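You operate a simulated robot arm through the tools that you are given. There is no shell and no other tool.

The job below is to be done with a simulated robot arm. You get a single attempt, and the scene is never put back.

JOB
Clear the stop fault, set the bar dial to 50, restart the pump.
Fine: pump selector to off, stop button out, push reset, pump selector to run; leave the other controls.

Only the result counts: the job must be done as asked and must still hold three seconds after the hand-in. Knocking over, shifting, dropping, spilling or breaking anything else fails it.

ROBOT AND FRAMES
A 7-joint arm with a fingered hand, fixed in place. Base frame: the origin is on the floor under the middle of its stand, x ahead of it, y to its left, z up. Lengths are in cm, angles in rad, forces in N, time in s.
With the tool pointing down near the work surface it reaches from about 20 to 66 cm from the base axis. Its first joint turns from -2.007 to 2.007 rad. Payload 3.1 kg.
The TCP is the grasp point between the finger pads, 2.2 cm short of the fingertips. In the tool frame z runs along the fingers and y along their closing line. The gripper opens to 11.2 cm; its body begins 6 cm behind the TCP. The gripper is a hand of 3 fingers: y runs from the thumb to the fingers, the wrist lies at [0, 0, -21.8] in the tool frame, and closing takes about 1.5 s.
Orientation is told as [roll, pitch, yaw] about the base's x, y, z axes, in that order, counted from this pose: with the fingers straight down and closing along the base's y, the tool's x points along the base's -x, its y along +y and its z along -z.

CONTROLS
- The arm moves only by the tool move_arm. Its arguments are lists of equal length, an entry for each row: "translation": the shift along the tool's x, y, z in cm, a list of three; "rot": the turn, a rotation vector about the tool's x, y, z in rad, a list of three. In form: {"translation": [[dx, dy, dz], ...], "rot": [[rx, ry, rz], ...]}. A call has 1 to 20 rows; each row is the pose to reach, as a shift and turn from the pose commanded when the call began, along the tool's axes at that moment. "jaw" is the opening, from 0 (shut) to 1 (fully open), set as the call begins (left out, the last holds). Rows are played at 5 a second. More than 5 cm and 0.15 rad between two rows, or a gripper value outside its range, and nothing of the call is played. A pose out of reach is approached as far as the arm can. The call stops where the force on the tool passes 40 N (or 10 N more than at its start, if that is more) or the arm is blocked; 0.2 s more then pass. Each finger travels about 10.8 cm/s and halts on what it meets, pressing with about 32 N; the grip force reading is that of the motor and also rises with nothing between the fingers. The clock runs only during rows and for 0.2 s after the last one: add rows that repeat a pose to give the fingers time. It gives the time, the measured TCP pose, the force on the tool (base axes), the opening and the grip force at its end, in the units of the frame above (readings bear some noise), with the torque about the TCP (base axes, N m) and any sound that the robot's microphone picked up, and new pictures: "pictures" is both (left out), scene, wrist or none.
- Cameras (640 x 400 px; columns grow to the right, rows downward): "scene" is fixed at [39.95, 64.85, 170.14]; the picture's right is [-0.97, -0.24, 0.00], its down [-0.09, 0.36, -0.93] and it looks along [0.22, -0.90, -0.38] (base axes); focal length 320 px, centre (320, 200). "wrist" rides on the gripper at [6.6, 0.3, -8] in the tool frame; the picture's right is [-0.05, 1.00, 0.00], its down [-0.77, -0.04, -0.64] and it looks along [-0.64, -0.03, 0.77] (tool axes); focal length 275 px, centre (320, 200). There is no depth. A picture from a camera that has moved, and an enlarged one, comes with that camera's place and axes in the base frame and with its lens.
- lift_body(by): slides the trunk up (or, below 0, down) by that many cm; the arm rides with it, the base frame stays. It gives what a move gives, with no picture.
- finger_targets(finger1, finger2, thumb_bend): sets how far each is bent, from 0 (flat) to 1 (curled in); at 0.3 the hand is open as for a grip, at 0.7 the pads meet at the TCP. One left out holds its place. A second passes; each finger stops where it meets its share of the squeeze, and holds until it gets a number again. A gripper value or a shape takes the hand back. It gives what a move gives, with no picture; readings hold the bend of each and the force on the fingers (four entries, about 0 where the hand has none), thumb and palm.
- grasp_type(shape): the hand has 3 fingers and takes this shape, open, in about a second: jaw (thumb against the fingers, like two jaws); tri (thumb and two fingers); tip (a fingertip pinch); poke (one finger out to press); point (the index stretched); flat (the hand flat); cup (the hand cupped); fist (a fist). The gripper value then closes the fingers along that shape, each until it touches; the sizes above hold for jaw. It gives what a move gives, with no picture.
- inspect(camera, box): a new picture of the part [left, top, right, bottom] of that camera's present view, enlarged. The clock stands still meanwhile.
- job_done(): hands the job in; it is judged then, once.

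Nothing tells you positions but the pictures and the camera data. Unless the task says otherwise, let go and move clear before handing in.

The tools are called by a JSON object that holds its "op" and its "data". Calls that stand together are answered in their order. move_arm: Moves the arm, as the interface text tells. Its arguments: {"type":"object","properties":{"translation":{"type":"array"},"rot":{"type":"array"},"jaw":{"type":"number"},"pictures":{"type":"string","enum":["both","scene","wrist","none"]}},"required":["translation","rot"]} The other tools are called the same way: lift_body (by) moves the trunk up or down; grasp_type (shape) gives the hand a shape; finger_targets (finger1, finger2, thumb_bend) moves the fingers one by one; inspect (camera, box) takes an enlarged picture of a part of a camera's view; job_done () hands the job in.

At the start:

```text
clock: 0.0
eef_pos: [34.78, -36.65, 141.24]
tcp_rot: [0.001, -0.001, 0.0]
force: [0.4, 0.5, -0.1]
moment: [0.01, 0.03, 0.0]
finger_gap: 11.18
grasp_force: 0.0
shape: jaw
bend: [0.3, 0.3, 0.3]
finger forces: [0.1, 0.0, 0.0, 0.0, 0.0, 0.0]
trunk travel left (down, up): [-92.5, 6.5]
```

scene: 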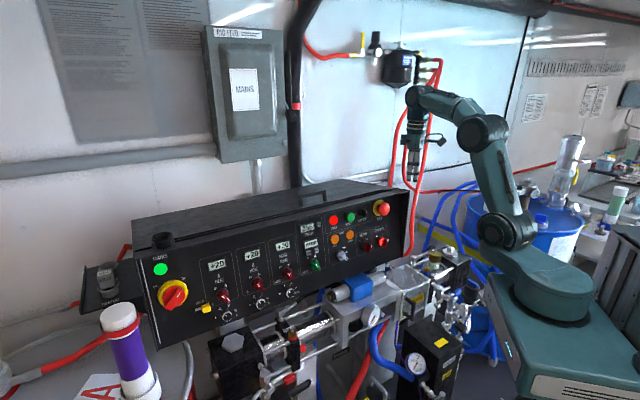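
wrist: 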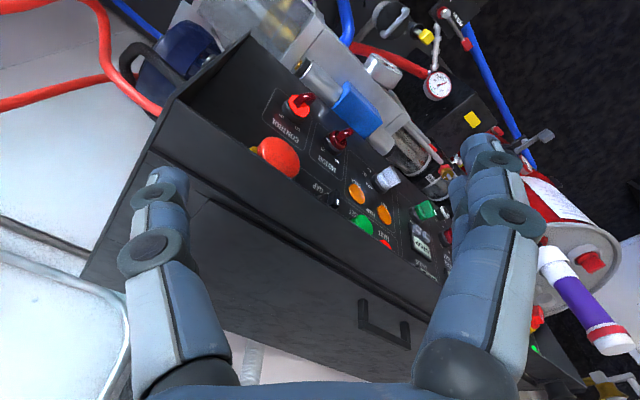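

I see a control panel with several knobs, buttons and selectors on a machine; the arm is to the right of it in the scene view. First I look closer at the panel to read the labels.

{"op": "inspect", "data": {"camera": "scene", "box": [290, 180, 430, 290]}}

{"op": "inspect", "data": {"camera": "scene", "box": [130, 220, 300, 330]}}

{"op": "inspect", "data": {"camera": "wrist", "box": [220, 60, 480, 290]}}

{"op": "inspect", "data": {"camera": "scene", "box": [320, 190, 400, 250]}}

```text
3.64 times, centred on (360, 235) of scene
camera zoom: at [39.95, 64.85, 170.14], right [-0.97, -0.24, 0.0], down [-0.09, 0.36, -0.93], along [0.22, -0.9, -0.38], focal length 1166 px, centre (174, 73)
```

zoom: 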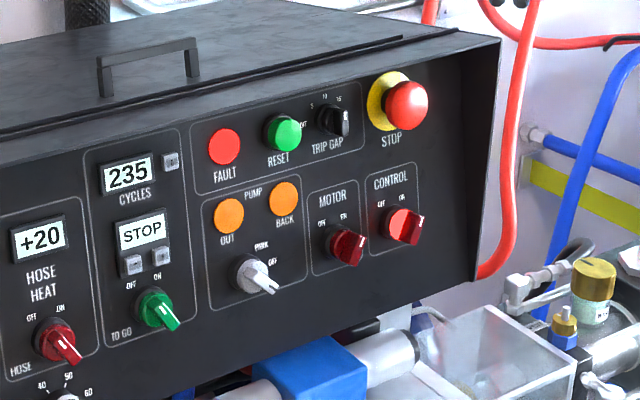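

```text
3.64 times, centred on (215, 275) of scene
camera zoom: at [39.95, 64.85, 170.14], right [-0.97, -0.24, 0.0], down [-0.09, 0.36, -0.93], along [0.22, -0.9, -0.38], focal length 1166 px, centre (702, -73)
```

zoom: 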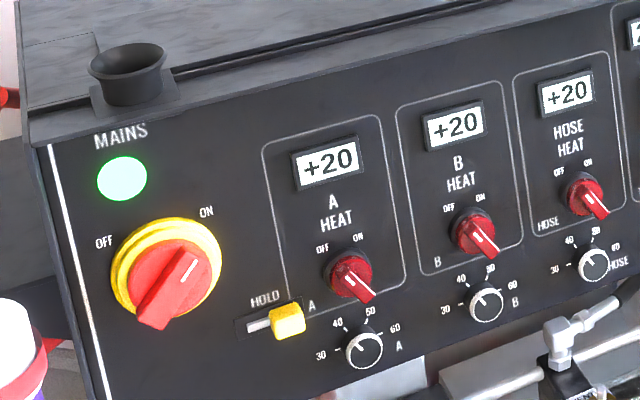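

```text
1.74 times, centred on (350, 175) of wrist
camera zoom: at [28.24, -36.28, 149.2], right [0.05, 1.0, 0.0], down [0.77, -0.04, 0.64], along [0.64, -0.03, -0.77], focal length 479 px, centre (268, 244)
```

zoom: 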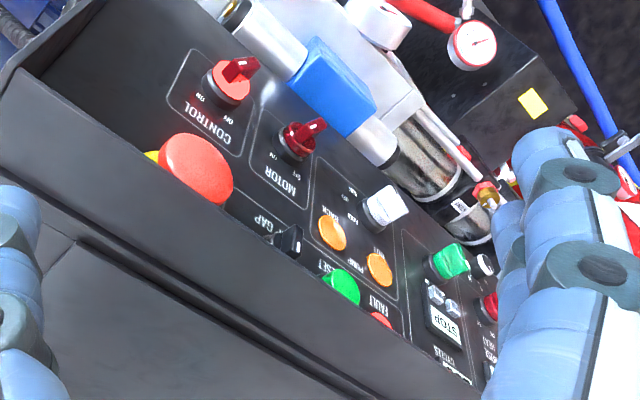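

```text
6.67 times, centred on (360, 220) of scene
camera zoom: at [39.95, 64.85, 170.14], right [-0.97, -0.24, 0.0], down [-0.09, 0.36, -0.93], along [0.22, -0.9, -0.38], focal length 2137 px, centre (53, 67)
```

zoom: 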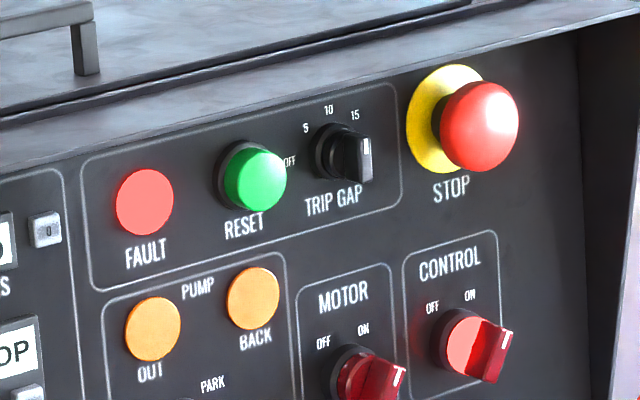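

The main panel has the pump selector (white), reset (green), stop (red mushroom), but I haven't found a "bar" dial yet. I look over other parts of the scene.

{"op": "inspect", "data": {"camera": "scene", "box": [200, 290, 330, 400]}}

{"op": "inspect", "data": {"camera": "scene", "box": [310, 240, 480, 400]}}

{"op": "inspect", "data": {"camera": "scene", "box": [330, 20, 460, 130]}}

{"op": "inspect", "data": {"camera": "scene", "box": [40, 0, 300, 160]}}

{"op": "inspect", "data": {"camera": "scene", "box": [0, 220, 200, 400]}}

{"op": "inspect", "data": {"camera": "scene", "box": [500, 40, 640, 260]}}

{"op": "inspect", "data": {"camera": "wrist", "box": [340, 0, 560, 140]}}

{"op": "inspect", "data": {"camera": "wrist", "box": [480, 120, 640, 400]}}

```text
3.64 times, centred on (265, 345) of scene
camera zoom: at [39.95, 64.85, 170.14], right [-0.97, -0.24, 0.0], down [-0.09, 0.36, -0.93], along [0.22, -0.9, -0.38], focal length 1166 px, centre (520, -327)
```

zoom: 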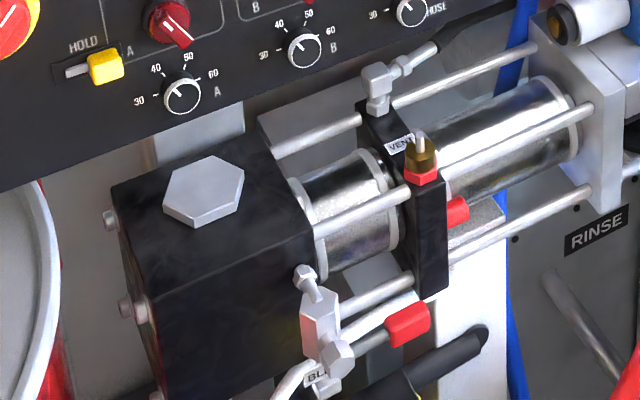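

```text
2.50 times, centred on (395, 320) of scene
camera zoom: at [39.95, 64.85, 170.14], right [-0.97, -0.24, 0.0], down [-0.09, 0.36, -0.93], along [0.22, -0.9, -0.38], focal length 801 px, centre (132, -100)
```

zoom: 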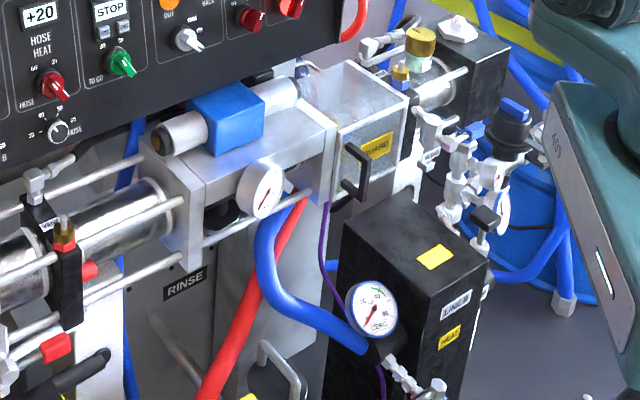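

```text
3.64 times, centred on (395, 75) of scene
camera zoom: at [39.95, 64.85, 170.14], right [-0.97, -0.24, 0.0], down [-0.09, 0.36, -0.93], along [0.22, -0.9, -0.38], focal length 1166 px, centre (47, 654)
```

zoom: 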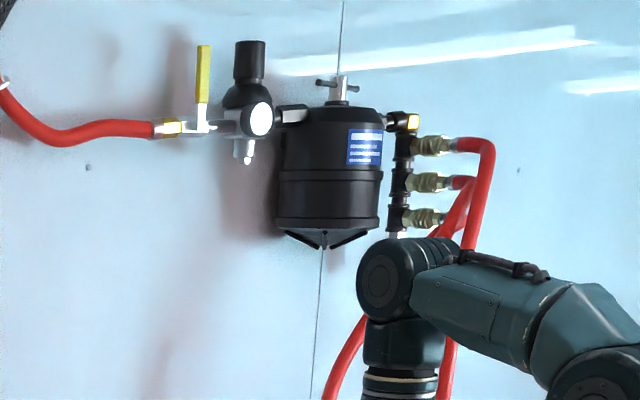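

```text
2.46 times, centred on (170, 80) of scene
camera zoom: at [39.95, 64.85, 170.14], right [-0.97, -0.24, 0.0], down [-0.09, 0.36, -0.93], along [0.22, -0.9, -0.38], focal length 789 px, centre (689, 495)
```

zoom: 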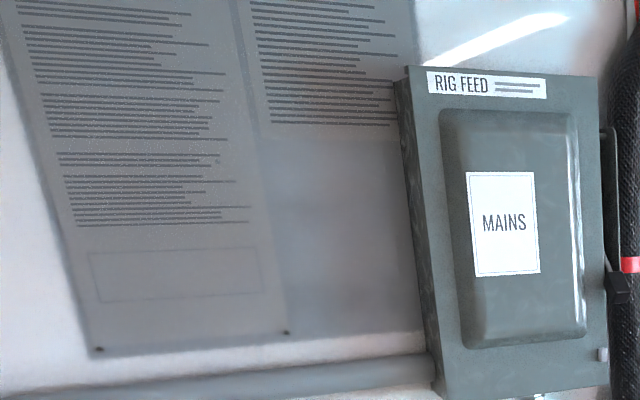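

```text
2.22 times, centred on (100, 310) of scene
camera zoom: at [39.95, 64.85, 170.14], right [-0.97, -0.24, 0.0], down [-0.09, 0.36, -0.93], along [0.22, -0.9, -0.38], focal length 712 px, centre (809, -44)
```

zoom: 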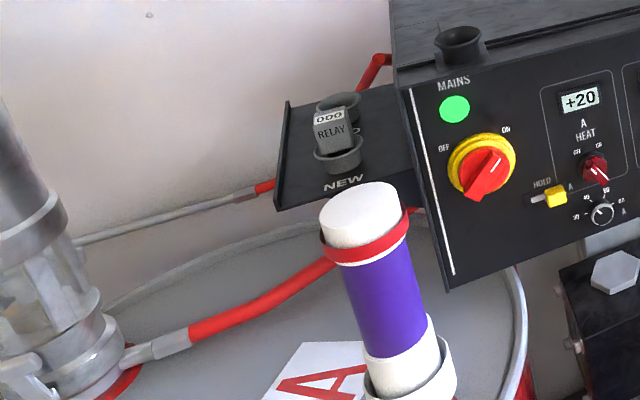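

```text
1.82 times, centred on (570, 150) of scene
camera zoom: at [39.95, 64.85, 170.14], right [-0.97, -0.24, 0.0], down [-0.09, 0.36, -0.93], along [0.22, -0.9, -0.38], focal length 583 px, centre (-134, 291)
```

zoom: 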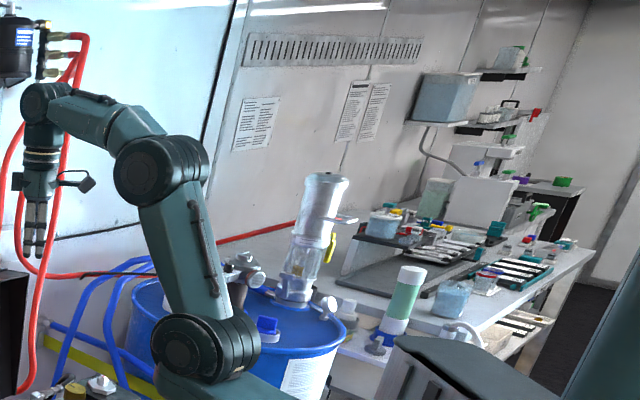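

```text
2.86 times, centred on (450, 70) of wrist
camera zoom: at [28.24, -36.28, 149.2], right [0.05, 1.0, 0.0], down [0.77, -0.04, 0.64], along [0.64, -0.03, -0.77], focal length 786 px, centre (-51, 571)
```

zoom: 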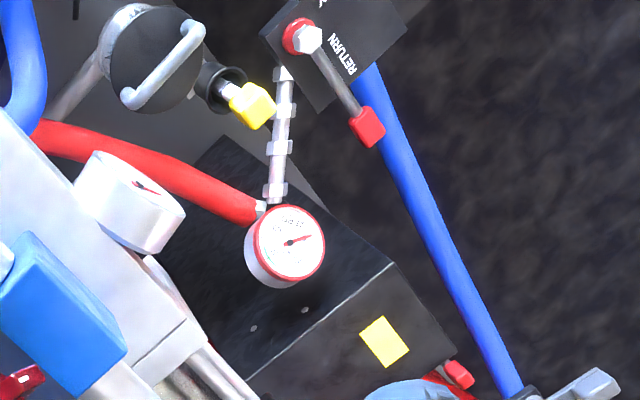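

```text
1.43 times, centred on (560, 260) of wrist
camera zoom: at [28.24, -36.28, 149.2], right [0.05, 1.0, 0.0], down [0.77, -0.04, 0.64], along [0.64, -0.03, -0.77], focal length 393 px, centre (-23, 114)
```

zoom: 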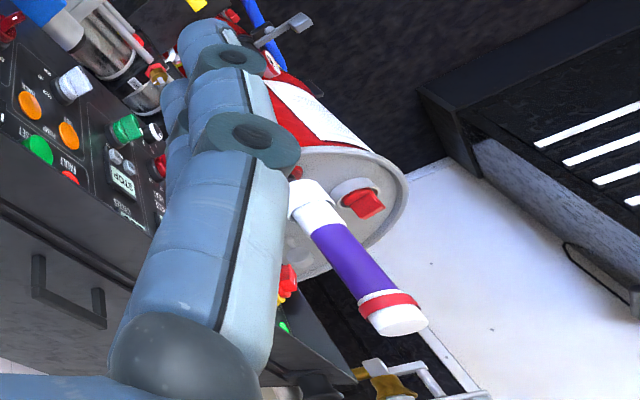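

Still no explicit "bar" dial found; I zoom right in on the TRIP GAP knob, the lower dials and the pump/reset section to read the small markings.

{"op": "inspect", "data": {"camera": "scene", "box": [350, 200, 374, 215]}}

{"op": "inspect", "data": {"camera": "scene", "box": [330, 225, 378, 265]}}

{"op": "inspect", "data": {"camera": "scene", "box": [210, 285, 306, 325]}}

{"op": "inspect", "data": {"camera": "scene", "box": [368, 192, 400, 212]}}

{"op": "inspect", "data": {"camera": "scene", "box": [296, 215, 340, 280]}}

```text
16.00 times, centred on (362, 208) of scene
camera zoom: at [39.95, 64.85, 170.14], right [-0.97, -0.24, 0.0], down [-0.09, 0.36, -0.93], along [0.22, -0.9, -0.38], focal length 5129 px, centre (-352, 80)
```

zoom: 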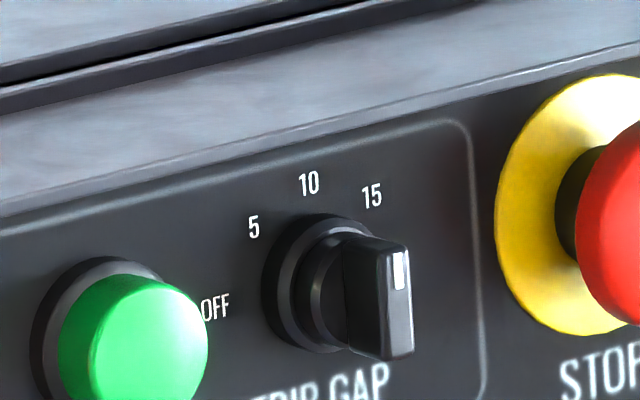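

```text
10.00 times, centred on (354, 245) of scene
camera zoom: at [39.95, 64.85, 170.14], right [-0.97, -0.24, 0.0], down [-0.09, 0.36, -0.93], along [0.22, -0.9, -0.38], focal length 3205 px, centre (-20, -250)
```

zoom: 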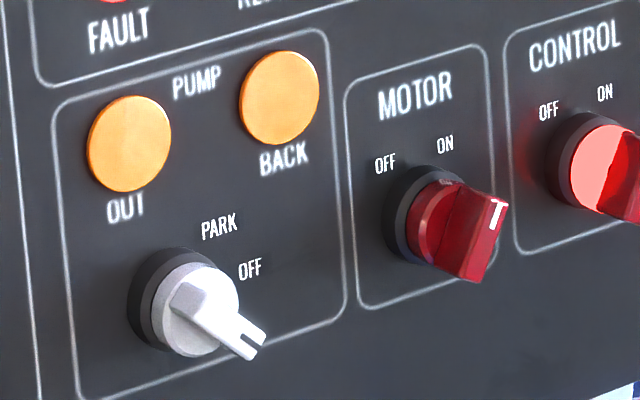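

```text
6.67 times, centred on (258, 305) of scene
camera zoom: at [39.95, 64.85, 170.14], right [-0.97, -0.24, 0.0], down [-0.09, 0.36, -0.93], along [0.22, -0.9, -0.38], focal length 2137 px, centre (733, -500)
```

zoom: 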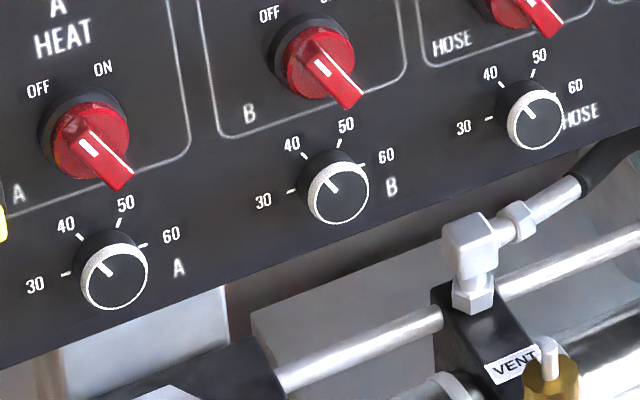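

```text
16.00 times, centred on (384, 202) of scene
camera zoom: at [39.95, 64.85, 170.14], right [-0.97, -0.24, 0.0], down [-0.09, 0.36, -0.93], along [0.22, -0.9, -0.38], focal length 5129 px, centre (-704, 168)
```

zoom: 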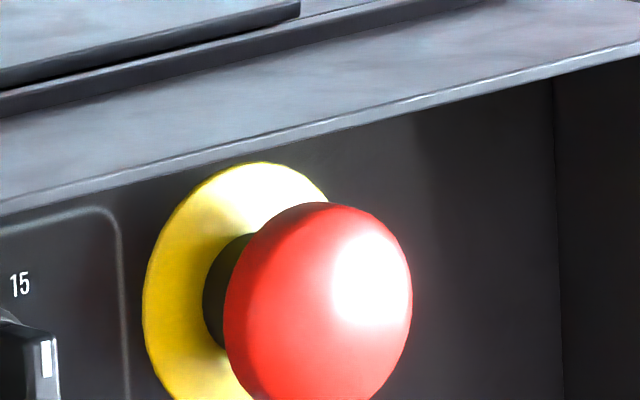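

```text
6.15 times, centred on (318, 248) of scene
camera zoom: at [39.95, 64.85, 170.14], right [-0.97, -0.24, 0.0], down [-0.09, 0.36, -0.93], along [0.22, -0.9, -0.38], focal length 1972 px, centre (332, -92)
```

zoom: 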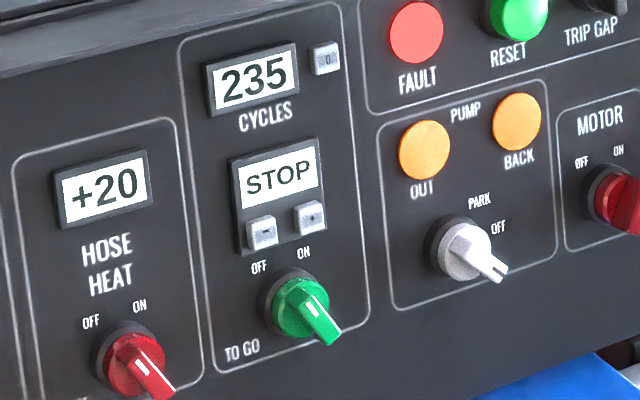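

I take the panel to be vertical-ish, facing the robot at about 45° (along [0.71, 0.70, 0], with STOP near [43.5, -41.4, 124], RESET near [53, -32, 124]). I still need to find the bar dial, so I look closer at the lower equipment.

{"op": "inspect", "data": {"camera": "scene", "box": [390, 330, 470, 400]}}

{"op": "inspect", "data": {"camera": "scene", "box": [340, 290, 400, 340]}}

{"op": "inspect", "data": {"camera": "scene", "box": [420, 240, 510, 310]}}

{"op": "inspect", "data": {"camera": "wrist", "box": [420, 60, 460, 110]}}

{"op": "inspect", "data": {"camera": "wrist", "box": [360, 40, 420, 90]}}

{"op": "inspect", "data": {"camera": "wrist", "box": [380, 130, 500, 290]}}

{"op": "inspect", "data": {"camera": "wrist", "box": [250, 150, 350, 220]}}

{"op": "inspect", "data": {"camera": "scene", "box": [365, 45, 395, 75]}}

```text
5.71 times, centred on (430, 365) of scene
camera zoom: at [39.95, 64.85, 170.14], right [-0.97, -0.24, 0.0], down [-0.09, 0.36, -0.93], along [0.22, -0.9, -0.38], focal length 1832 px, centre (-309, -743)
```

zoom: 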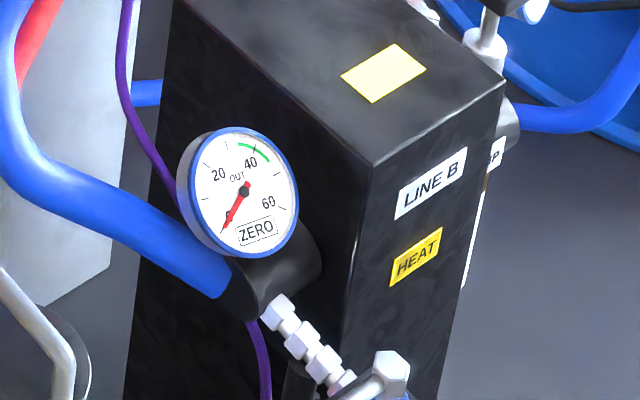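

```text
8.00 times, centred on (370, 315) of scene
camera zoom: at [39.95, 64.85, 170.14], right [-0.97, -0.24, 0.0], down [-0.09, 0.36, -0.93], along [0.22, -0.9, -0.38], focal length 2564 px, centre (-80, -720)
```

zoom: 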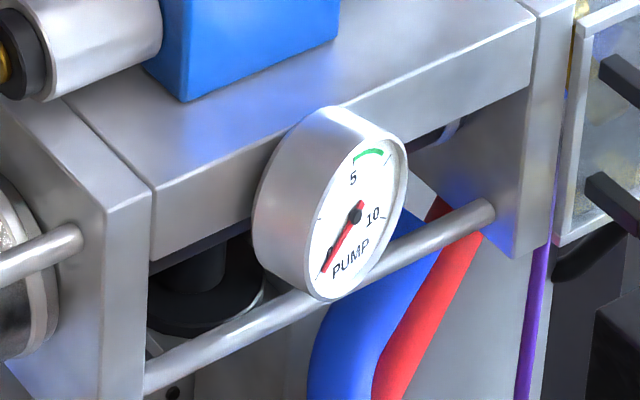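

```text
5.71 times, centred on (465, 275) of scene
camera zoom: at [39.95, 64.85, 170.14], right [-0.97, -0.24, 0.0], down [-0.09, 0.36, -0.93], along [0.22, -0.9, -0.38], focal length 1832 px, centre (-509, -229)
```

zoom: 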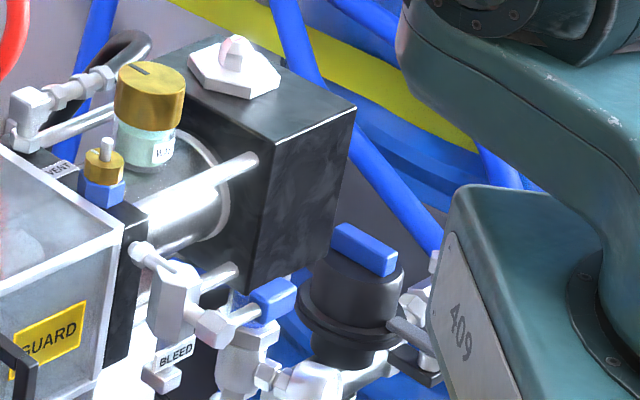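

```text
8.00 times, centred on (440, 85) of wrist
camera zoom: at [28.24, -36.28, 149.2], right [0.05, 1.0, 0.0], down [0.77, -0.04, 0.64], along [0.64, -0.03, -0.77], focal length 2202 px, centre (-640, 1120)
```

zoom: 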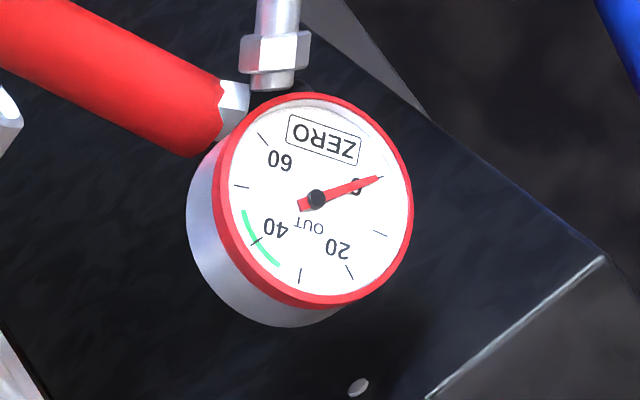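

```text
8.00 times, centred on (390, 65) of wrist
camera zoom: at [28.24, -36.28, 149.2], right [0.05, 1.0, 0.0], down [0.77, -0.04, 0.64], along [0.64, -0.03, -0.77], focal length 2202 px, centre (-240, 1280)
```

zoom: 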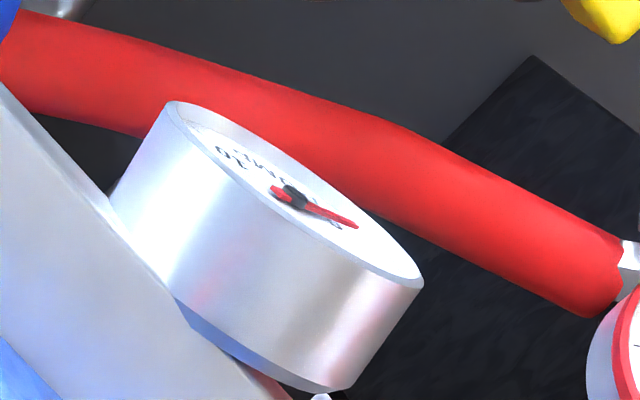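

```text
2.50 times, centred on (440, 210) of wrist
camera zoom: at [28.24, -36.28, 149.2], right [0.05, 1.0, 0.0], down [0.77, -0.04, 0.64], along [0.64, -0.03, -0.77], focal length 688 px, centre (20, 175)
```

zoom: 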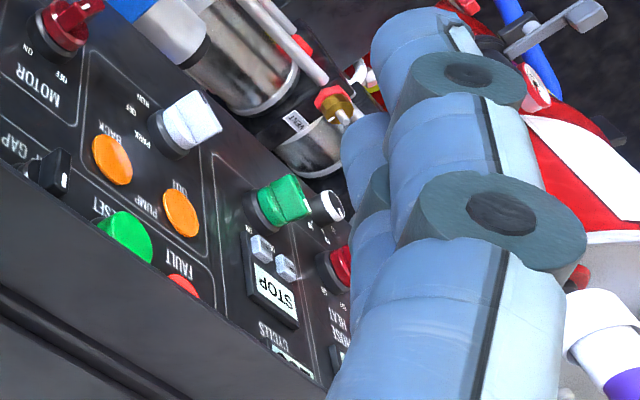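

```text
5.71 times, centred on (300, 185) of wrist
camera zoom: at [28.24, -36.28, 149.2], right [0.05, 1.0, 0.0], down [0.77, -0.04, 0.64], along [0.64, -0.03, -0.77], focal length 1573 px, centre (434, 286)
```

zoom: 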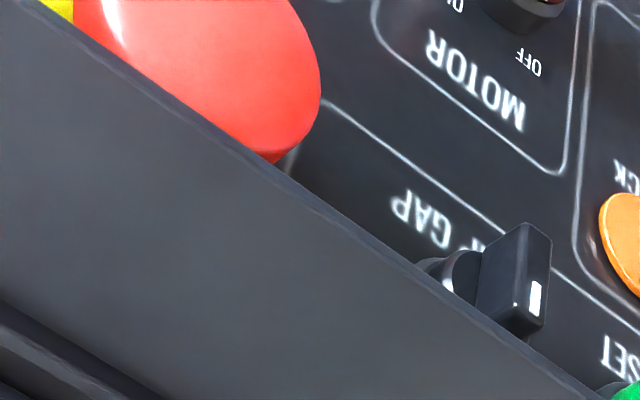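

```text
13.33 times, centred on (380, 60) of scene
camera zoom: at [39.95, 64.85, 170.14], right [-0.97, -0.24, 0.0], down [-0.09, 0.36, -0.93], along [0.22, -0.9, -0.38], focal length 4274 px, centre (-480, 2067)
```

zoom: 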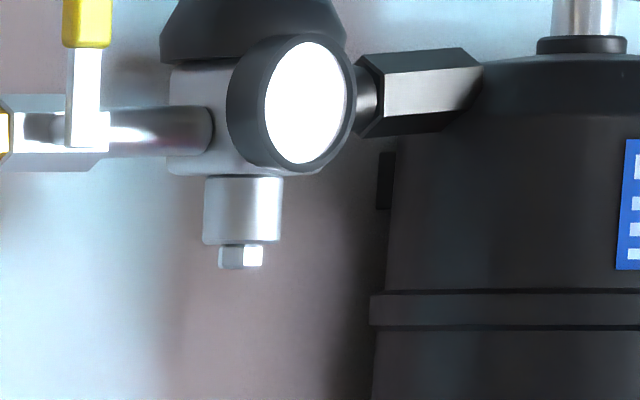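

I zoom into the wrist view around the PUMP selector, MOTOR knob and TRIP GAP knob to read the positions hidden from the scene camera.

{"op": "inspect", "data": {"camera": "wrist", "box": [350, 150, 410, 200]}}

{"op": "inspect", "data": {"camera": "wrist", "box": [270, 80, 360, 160]}}

{"op": "inspect", "data": {"camera": "wrist", "box": [310, 180, 380, 230]}}

{"op": "inspect", "data": {"camera": "wrist", "box": [400, 190, 480, 270]}}

```text
8.00 times, centred on (380, 175) of wrist
camera zoom: at [28.24, -36.28, 149.2], right [0.05, 1.0, 0.0], down [0.77, -0.04, 0.64], along [0.64, -0.03, -0.77], focal length 2202 px, centre (-160, 400)
```

zoom: 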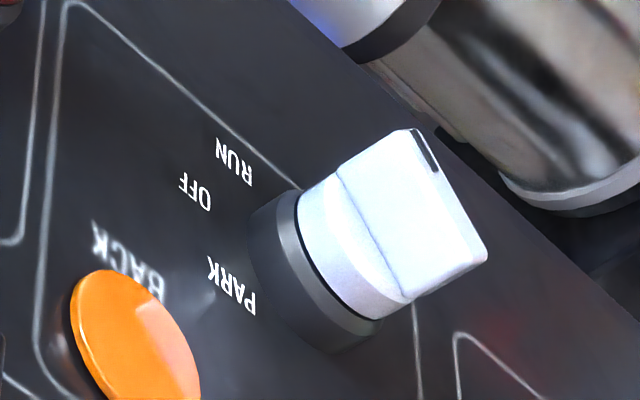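

```text
5.00 times, centred on (315, 120) of wrist
camera zoom: at [28.24, -36.28, 149.2], right [0.05, 1.0, 0.0], down [0.77, -0.04, 0.64], along [0.64, -0.03, -0.77], focal length 1376 px, centre (345, 600)
```

zoom: 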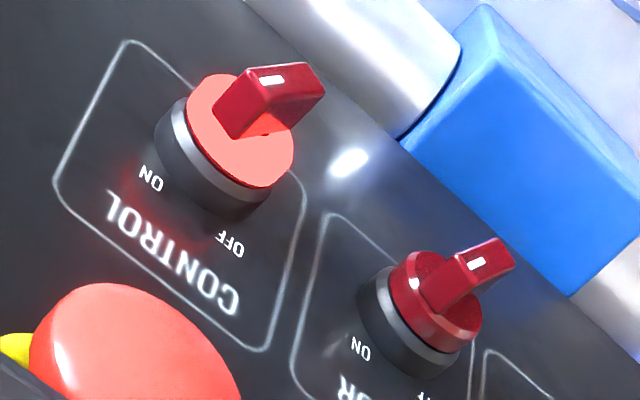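

```text
8.00 times, centred on (345, 205) of wrist
camera zoom: at [28.24, -36.28, 149.2], right [0.05, 1.0, 0.0], down [0.77, -0.04, 0.64], along [0.64, -0.03, -0.77], focal length 2202 px, centre (120, 160)
```

zoom: 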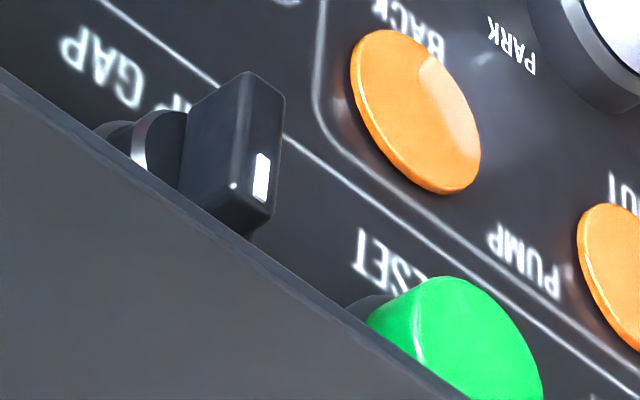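

```text
5.00 times, centred on (440, 230) of wrist
camera zoom: at [28.24, -36.28, 149.2], right [0.05, 1.0, 0.0], down [0.77, -0.04, 0.64], along [0.64, -0.03, -0.77], focal length 1376 px, centre (-280, 50)
```

zoom: 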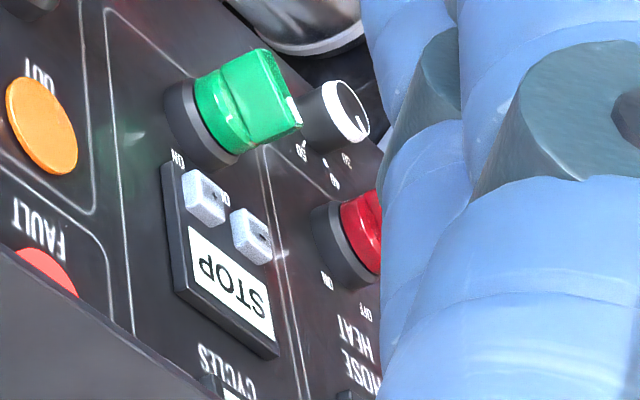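

The pump selector reads PARK / OFF / RUN. I'll now back the hand away from the panel and tilt it so the wrist camera looks straight at the panel from ~35 cm, to find the bar dial and measure things.

{"op": "move_arm", "data": {"translation": [[-0.4, 2.5, 1.7], [-0.8, 5.0, 3.4], [-1.3, 7.6, 5.2], [-1.7, 10.1, 6.9], [-2.1, 12.6, 8.6], [-2.5, 15.2, 10.3], [-2.9, 17.7, 12.0], [-3.4, 20.2, 13.8], [-3.8, 22.8, 15.5], [-4.2, 25.3, 17.2], [-4.2, 25.3, 17.2]], "rot": [[0.031, -0.074, 0.075], [0.062, -0.149, 0.151], [0.094, -0.223, 0.226], [0.125, -0.297, 0.302], [0.156, -0.372, 0.377], [0.187, -0.446, 0.452], [0.218, -0.52, 0.528], [0.25, -0.594, 0.603], [0.281, -0.669, 0.679], [0.312, -0.743, 0.754], [0.312, -0.743, 0.754]]}}

```text
clock: 2.4
eef_pos: [39.15, -11.41, 124.07]
tcp_rot: [0.001, -0.787, -0.797]
force: [-0.8, 0.3, 0.3]
moment: [0.0, 0.0, 0.0]
finger_gap: 11.18
grasp_force: 0.0
shape: jaw
bend: [0.3, 0.3, 0.3]
finger forces: [0.0, 0.0, 0.0, 0.1, 0.1, 0.0]
trunk travel left (down, up): [-92.5, 6.5]
camera wrist: at [32.08, -3.7, 124.97], right [0.74, 0.68, 0.03], down [0.04, -0.09, 0.99], along [0.68, -0.73, -0.1], focal length 275 px, centre (320, 200)
```

scene: 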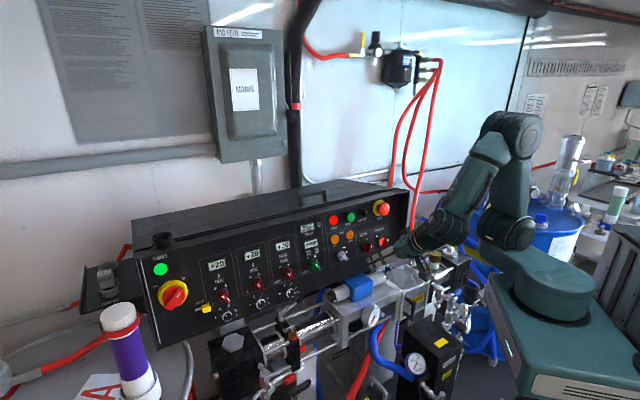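
wrist: 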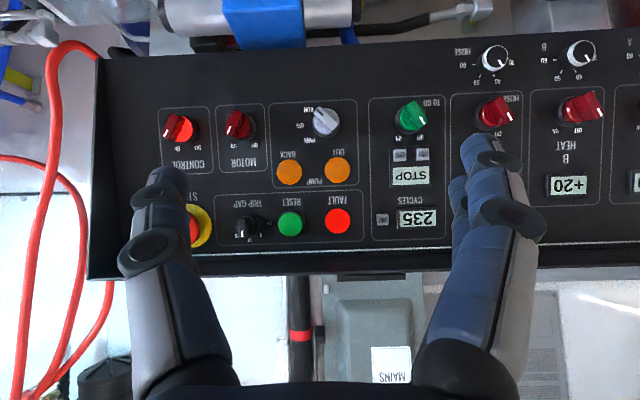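

Now I have a frontal (upside-down) view of the panel. I zoom into it in detail to read settings and look for a bar dial.

{"op": "inspect", "data": {"camera": "wrist", "box": [150, 90, 380, 250]}}

{"op": "inspect", "data": {"camera": "wrist", "box": [360, 30, 640, 230]}}

{"op": "inspect", "data": {"camera": "wrist", "box": [220, 180, 380, 260]}}

{"op": "inspect", "data": {"camera": "wrist", "box": [0, 0, 200, 130]}}

```text
2.50 times, centred on (265, 170) of wrist
camera zoom: at [32.08, -3.7, 124.97], right [0.74, 0.68, 0.03], down [0.04, -0.09, 0.99], along [0.68, -0.73, -0.1], focal length 688 px, centre (458, 275)
```

zoom: 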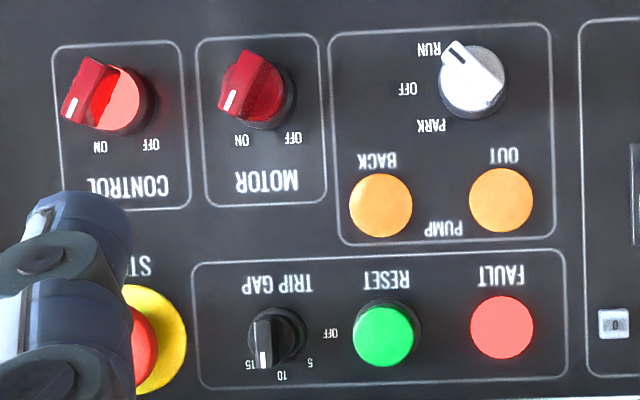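

```text
2.00 times, centred on (500, 130) of wrist
camera zoom: at [32.08, -3.7, 124.97], right [0.74, 0.68, 0.03], down [0.04, -0.09, 0.99], along [0.68, -0.73, -0.1], focal length 551 px, centre (-40, 340)
```

zoom: 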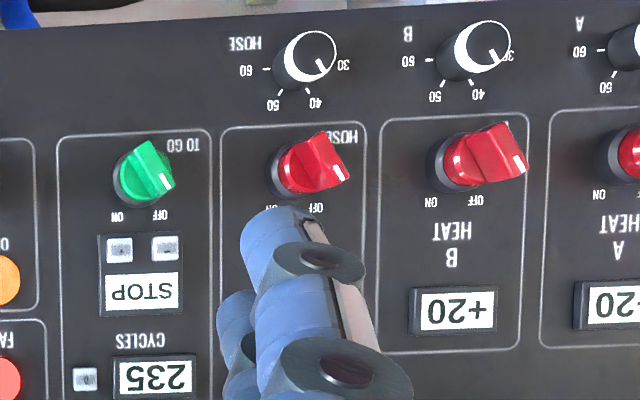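

```text
4.00 times, centred on (300, 220) of wrist
camera zoom: at [32.08, -3.7, 124.97], right [0.74, 0.68, 0.03], down [0.04, -0.09, 0.99], along [0.68, -0.73, -0.1], focal length 1101 px, centre (400, 120)
```

zoom: 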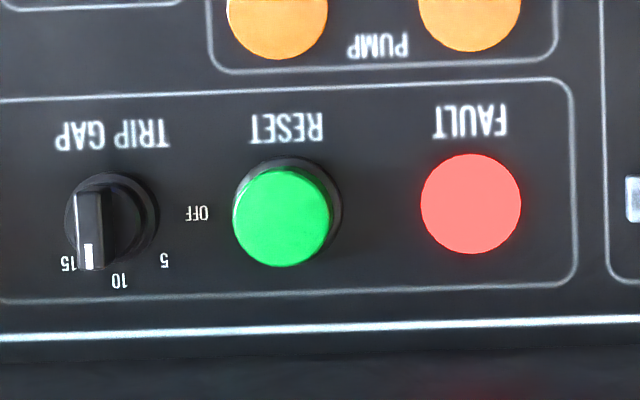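

```text
3.08 times, centred on (100, 65) of wrist
camera zoom: at [32.08, -3.7, 124.97], right [0.74, 0.68, 0.03], down [0.04, -0.09, 0.99], along [0.68, -0.73, -0.1], focal length 847 px, centre (997, 615)
```

zoom: 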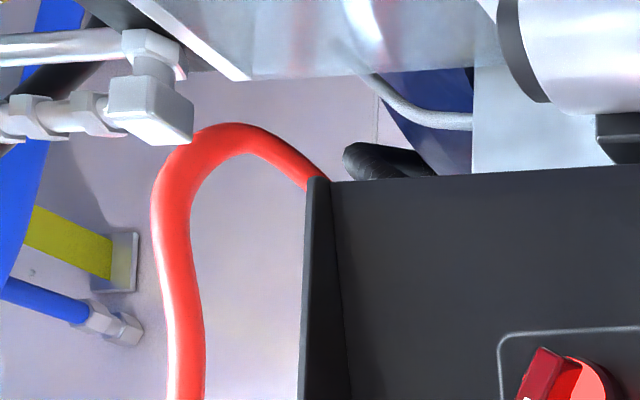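

No "BAR" dial on the main panel itself (the 30–60 dials are A, B and HOSE heat). I tilt the hand downward from the same place to look at the machine below the panel.

{"op": "move_arm", "data": {"translation": [[0, 0, 0], [0, 0, 0], [0, 0, 0], [0, 0, 0], [0, 0, 0]], "rot": [[0, 0.14, 0], [0, 0.28, 0], [0, 0.42, 0], [0, 0.56, 0], [0, 0.56, 0]]}}

```text
clock: 3.6
eef_pos: [39.04, -11.3, 124.05]
tcp_rot: [0.002, -0.226, -0.796]
force: [0.4, 0.5, -0.5]
moment: [-0.03, 0.0, 0.02]
finger_gap: 11.18
grasp_force: 0.0
shape: jaw
bend: [0.3, 0.3, 0.3]
finger forces: [0.0, 0.0, 0.0, 0.0, 0.0, 0.0]
trunk travel left (down, up): [-92.5, 6.5]
camera wrist: at [33.54, -5.1, 130.34], right [0.75, 0.67, 0.01], down [0.4, -0.46, 0.79], along [0.53, -0.59, -0.61], focal length 275 px, centre (320, 200)
```

scene: 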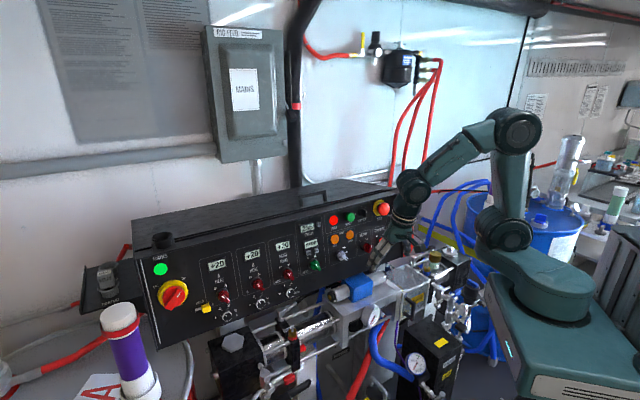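
wrist: 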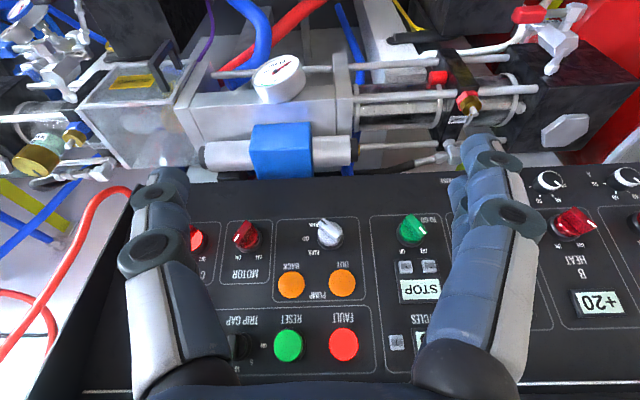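

{"op": "inspect", "data": {"camera": "wrist", "box": [0, 0, 260, 200]}}

{"op": "inspect", "data": {"camera": "wrist", "box": [180, 0, 400, 190]}}

{"op": "inspect", "data": {"camera": "wrist", "box": [380, 0, 640, 180]}}

{"op": "inspect", "data": {"camera": "wrist", "box": [500, 150, 640, 240]}}

```text
2.00 times, centred on (130, 100) of wrist
camera zoom: at [33.54, -5.1, 130.34], right [0.75, 0.67, 0.01], down [0.4, -0.46, 0.79], along [0.53, -0.59, -0.61], focal length 551 px, centre (700, 400)
```

zoom: 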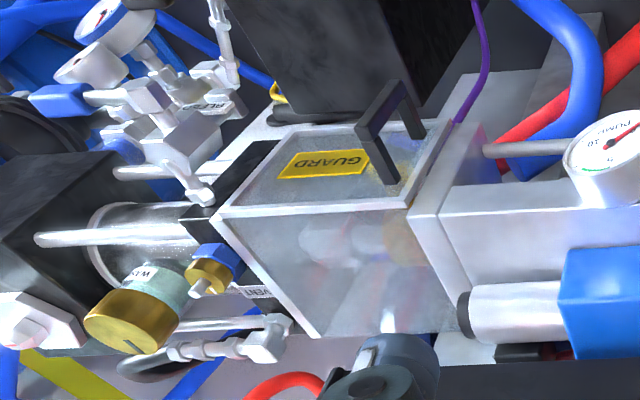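

```text
2.11 times, centred on (290, 95) of wrist
camera zoom: at [33.54, -5.1, 130.34], right [0.75, 0.67, 0.01], down [0.4, -0.46, 0.79], along [0.53, -0.59, -0.61], focal length 580 px, centre (383, 421)
```

zoom: 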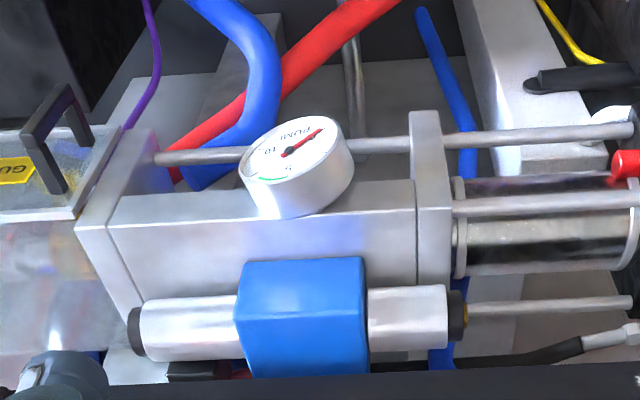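

```text
2.22 times, centred on (510, 90) of wrist
camera zoom: at [33.54, -5.1, 130.34], right [0.75, 0.67, 0.01], down [0.4, -0.46, 0.79], along [0.53, -0.59, -0.61], focal length 612 px, centre (-102, 444)
```

zoom: 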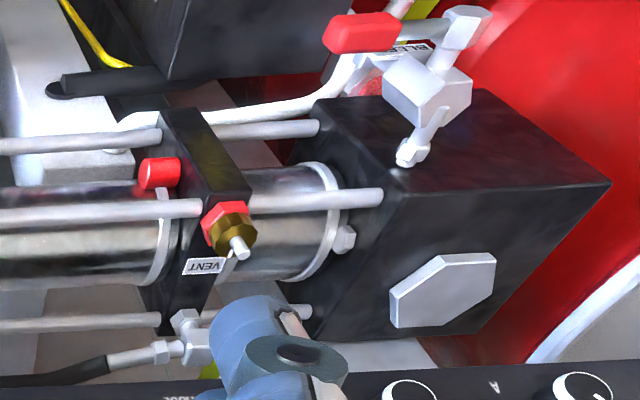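

```text
4.44 times, centred on (570, 195) of wrist
camera zoom: at [33.54, -5.1, 130.34], right [0.75, 0.67, 0.01], down [0.4, -0.46, 0.79], along [0.53, -0.59, -0.61], focal length 1224 px, centre (-791, 222)
```

zoom: 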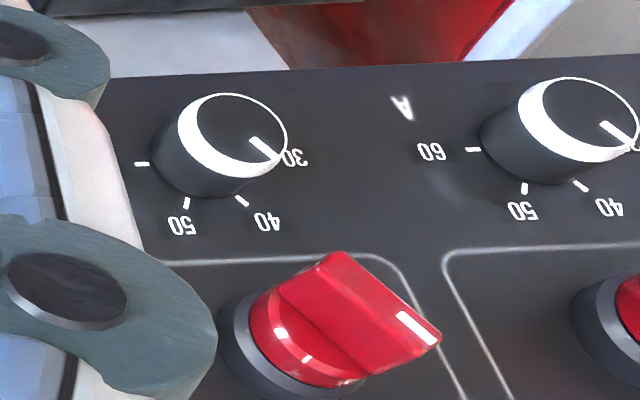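

Still no bar dial on top of the pump assembly. I lower the hand in the free space in front of the machine and look horizontally at the front side beneath the panel.

{"op": "move_arm", "data": {"translation": [[0.8, 0, 3.5], [1.6, 0, 7.0], [2.4, 0, 10.5], [3.2, 0, 14.0], [4.0, 0, 17.4], [4.8, 0, 20.9], [5.6, 0, 24.4], [5.6, 0, 24.4]], "rot": [[0, -0.07, 0], [0, -0.14, 0], [0, -0.21, 0], [0, -0.28, 0], [0, -0.35, 0], [0, -0.42, 0], [0, -0.5, 0], [0, -0.5, 0]]}}

```text
clock: 5.4
eef_pos: [38.79, -11.23, 99.11]
tcp_rot: [0.002, -0.726, -0.797]
force: [-0.5, 0.1, -0.2]
moment: [0.0, 0.04, 0.04]
finger_gap: 11.19
grasp_force: 0.0
shape: jaw
bend: [0.3, 0.3, 0.3]
finger forces: [0.0, 0.1, 0.1, 0.0, 0.1, 0.1]
trunk travel left (down, up): [-92.5, 6.5]
camera wrist: at [31.88, -3.64, 100.64], right [0.74, 0.67, 0.03], down [0.08, -0.14, 0.99], along [0.67, -0.73, -0.16], focal length 275 px, centre (320, 200)
```

scene: 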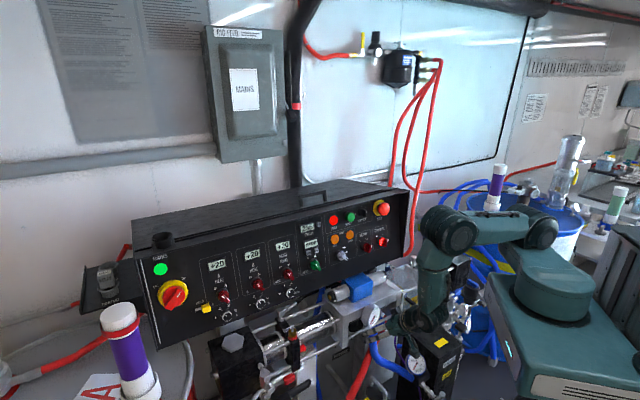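
wrist: 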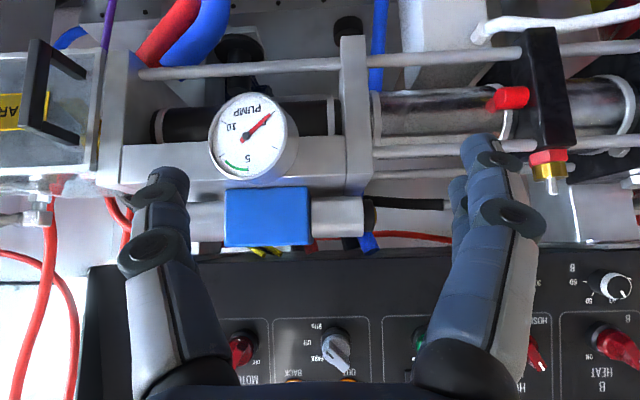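

I see a couple of black round parts below the pump block; I zoom in on these.

{"op": "inspect", "data": {"camera": "wrist", "box": [180, 0, 400, 110]}}

{"op": "inspect", "data": {"camera": "wrist", "box": [200, 180, 420, 290]}}

{"op": "inspect", "data": {"camera": "wrist", "box": [380, 0, 640, 130]}}

{"op": "inspect", "data": {"camera": "wrist", "box": [0, 0, 200, 130]}}

{"op": "inspect", "data": {"camera": "scene", "box": [480, 150, 560, 220]}}

```text
2.91 times, centred on (290, 55) of wrist
camera zoom: at [31.88, -3.64, 100.64], right [0.74, 0.67, 0.03], down [0.08, -0.14, 0.99], along [0.67, -0.73, -0.16], focal length 801 px, centre (407, 622)
```

zoom: 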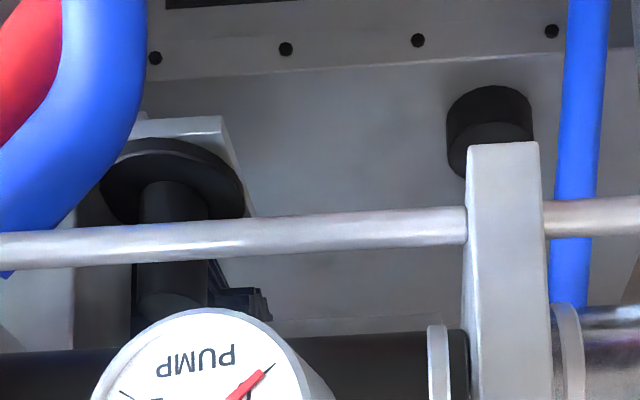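

```text
2.91 times, centred on (310, 235) of wrist
camera zoom: at [31.88, -3.64, 100.64], right [0.74, 0.67, 0.03], down [0.08, -0.14, 0.99], along [0.67, -0.73, -0.16], focal length 801 px, centre (349, 98)
```

zoom: 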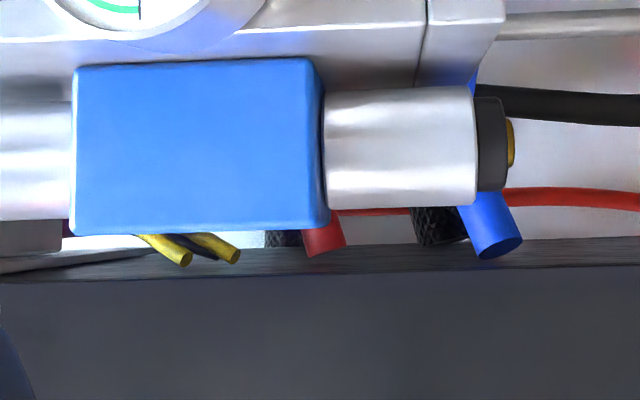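

```text
2.46 times, centred on (510, 65) of wrist
camera zoom: at [31.88, -3.64, 100.64], right [0.74, 0.67, 0.03], down [0.08, -0.14, 0.99], along [0.67, -0.73, -0.16], focal length 678 px, centre (-148, 532)
```

zoom: 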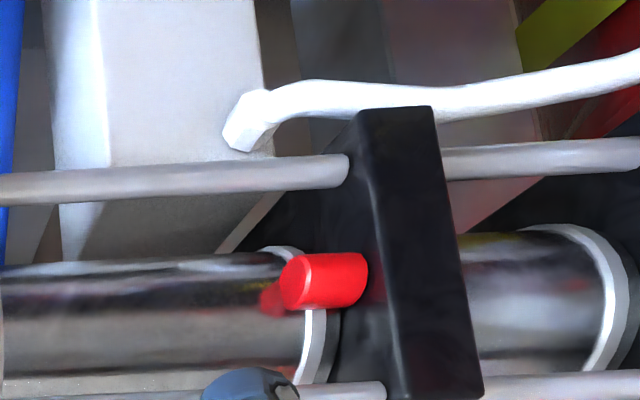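

```text
3.08 times, centred on (100, 65) of wrist
camera zoom: at [31.88, -3.64, 100.64], right [0.74, 0.67, 0.03], down [0.08, -0.14, 0.99], along [0.67, -0.73, -0.16], focal length 847 px, centre (997, 615)
```

zoom: 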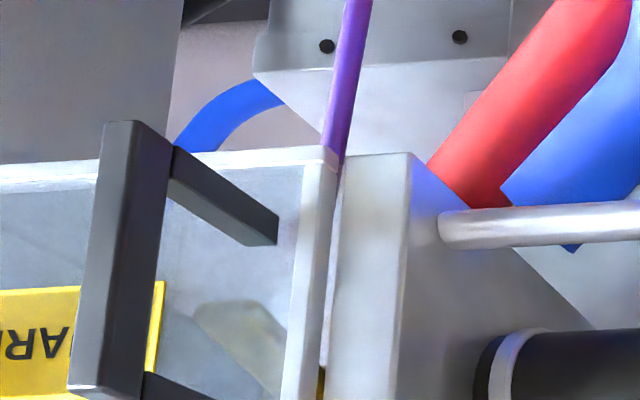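

```text
5.71 times, centred on (520, 185) of scene
camera zoom: at [39.95, 64.85, 170.14], right [-0.97, -0.24, 0.0], down [-0.09, 0.36, -0.93], along [0.22, -0.9, -0.38], focal length 1832 px, centre (-823, 286)
```

zoom: 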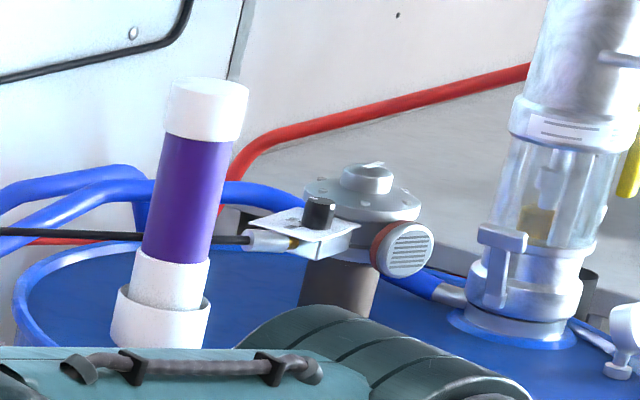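

There's a small black knob on a plate atop the blue drum behind the arm. I zoom in on it and on other places in the scene.

{"op": "inspect", "data": {"camera": "scene", "box": [510, 178, 542, 198]}}

{"op": "inspect", "data": {"camera": "scene", "box": [440, 170, 540, 240]}}

{"op": "inspect", "data": {"camera": "scene", "box": [440, 280, 520, 370]}}

{"op": "inspect", "data": {"camera": "scene", "box": [500, 120, 640, 250]}}

{"op": "inspect", "data": {"camera": "scene", "box": [300, 320, 480, 400]}}

```text
16.00 times, centred on (526, 188) of scene
camera zoom: at [39.95, 64.85, 170.14], right [-0.97, -0.24, 0.0], down [-0.09, 0.36, -0.93], along [0.22, -0.9, -0.38], focal length 5129 px, centre (-2976, 392)
```

zoom: 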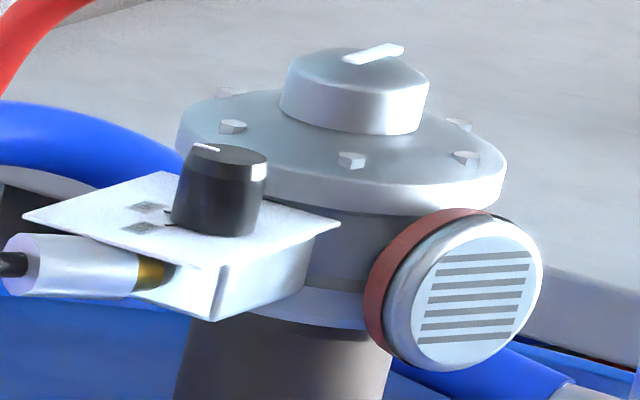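

```text
5.71 times, centred on (490, 205) of scene
camera zoom: at [39.95, 64.85, 170.14], right [-0.97, -0.24, 0.0], down [-0.09, 0.36, -0.93], along [0.22, -0.9, -0.38], focal length 1832 px, centre (-651, 171)
```

zoom: 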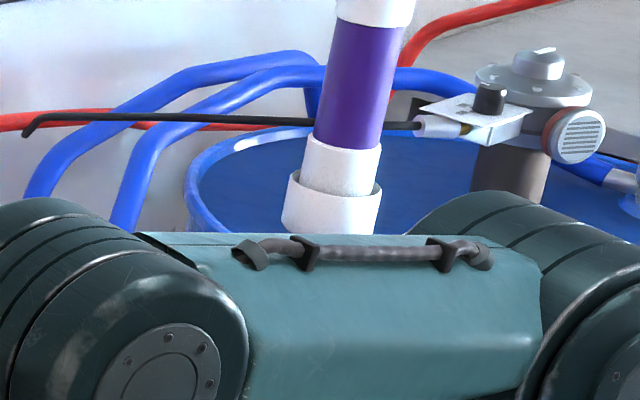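

```text
4.44 times, centred on (480, 325) of scene
camera zoom: at [39.95, 64.85, 170.14], right [-0.97, -0.24, 0.0], down [-0.09, 0.36, -0.93], along [0.22, -0.9, -0.38], focal length 1425 px, centre (-391, -356)
```

zoom: 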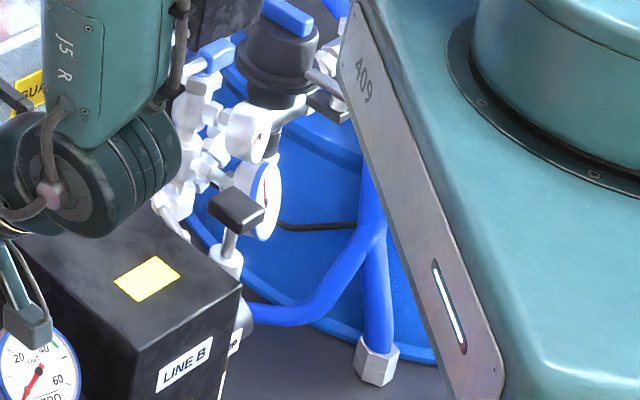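

```text
3.08 times, centred on (570, 185) of scene
camera zoom: at [39.95, 64.85, 170.14], right [-0.97, -0.24, 0.0], down [-0.09, 0.36, -0.93], along [0.22, -0.9, -0.38], focal length 986 px, centre (-449, 246)
```

zoom: 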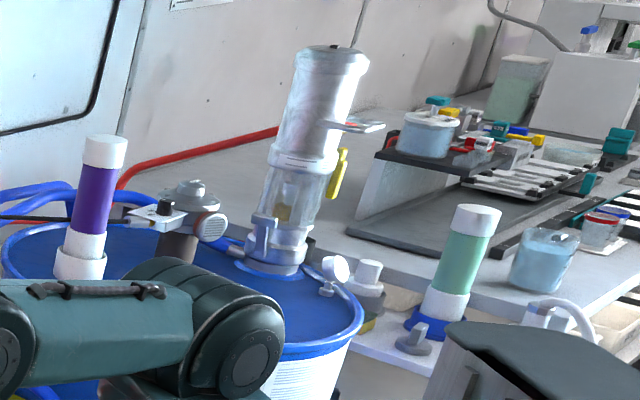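

```text
3.56 times, centred on (390, 360) of scene
camera zoom: at [39.95, 64.85, 170.14], right [-0.97, -0.24, 0.0], down [-0.09, 0.36, -0.93], along [0.22, -0.9, -0.38], focal length 1140 px, centre (71, -369)
```

zoom: 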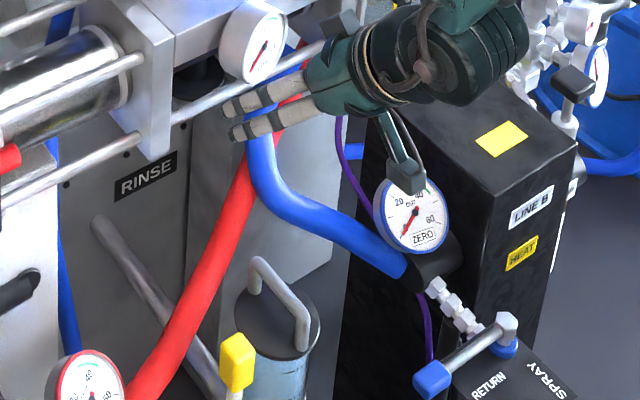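

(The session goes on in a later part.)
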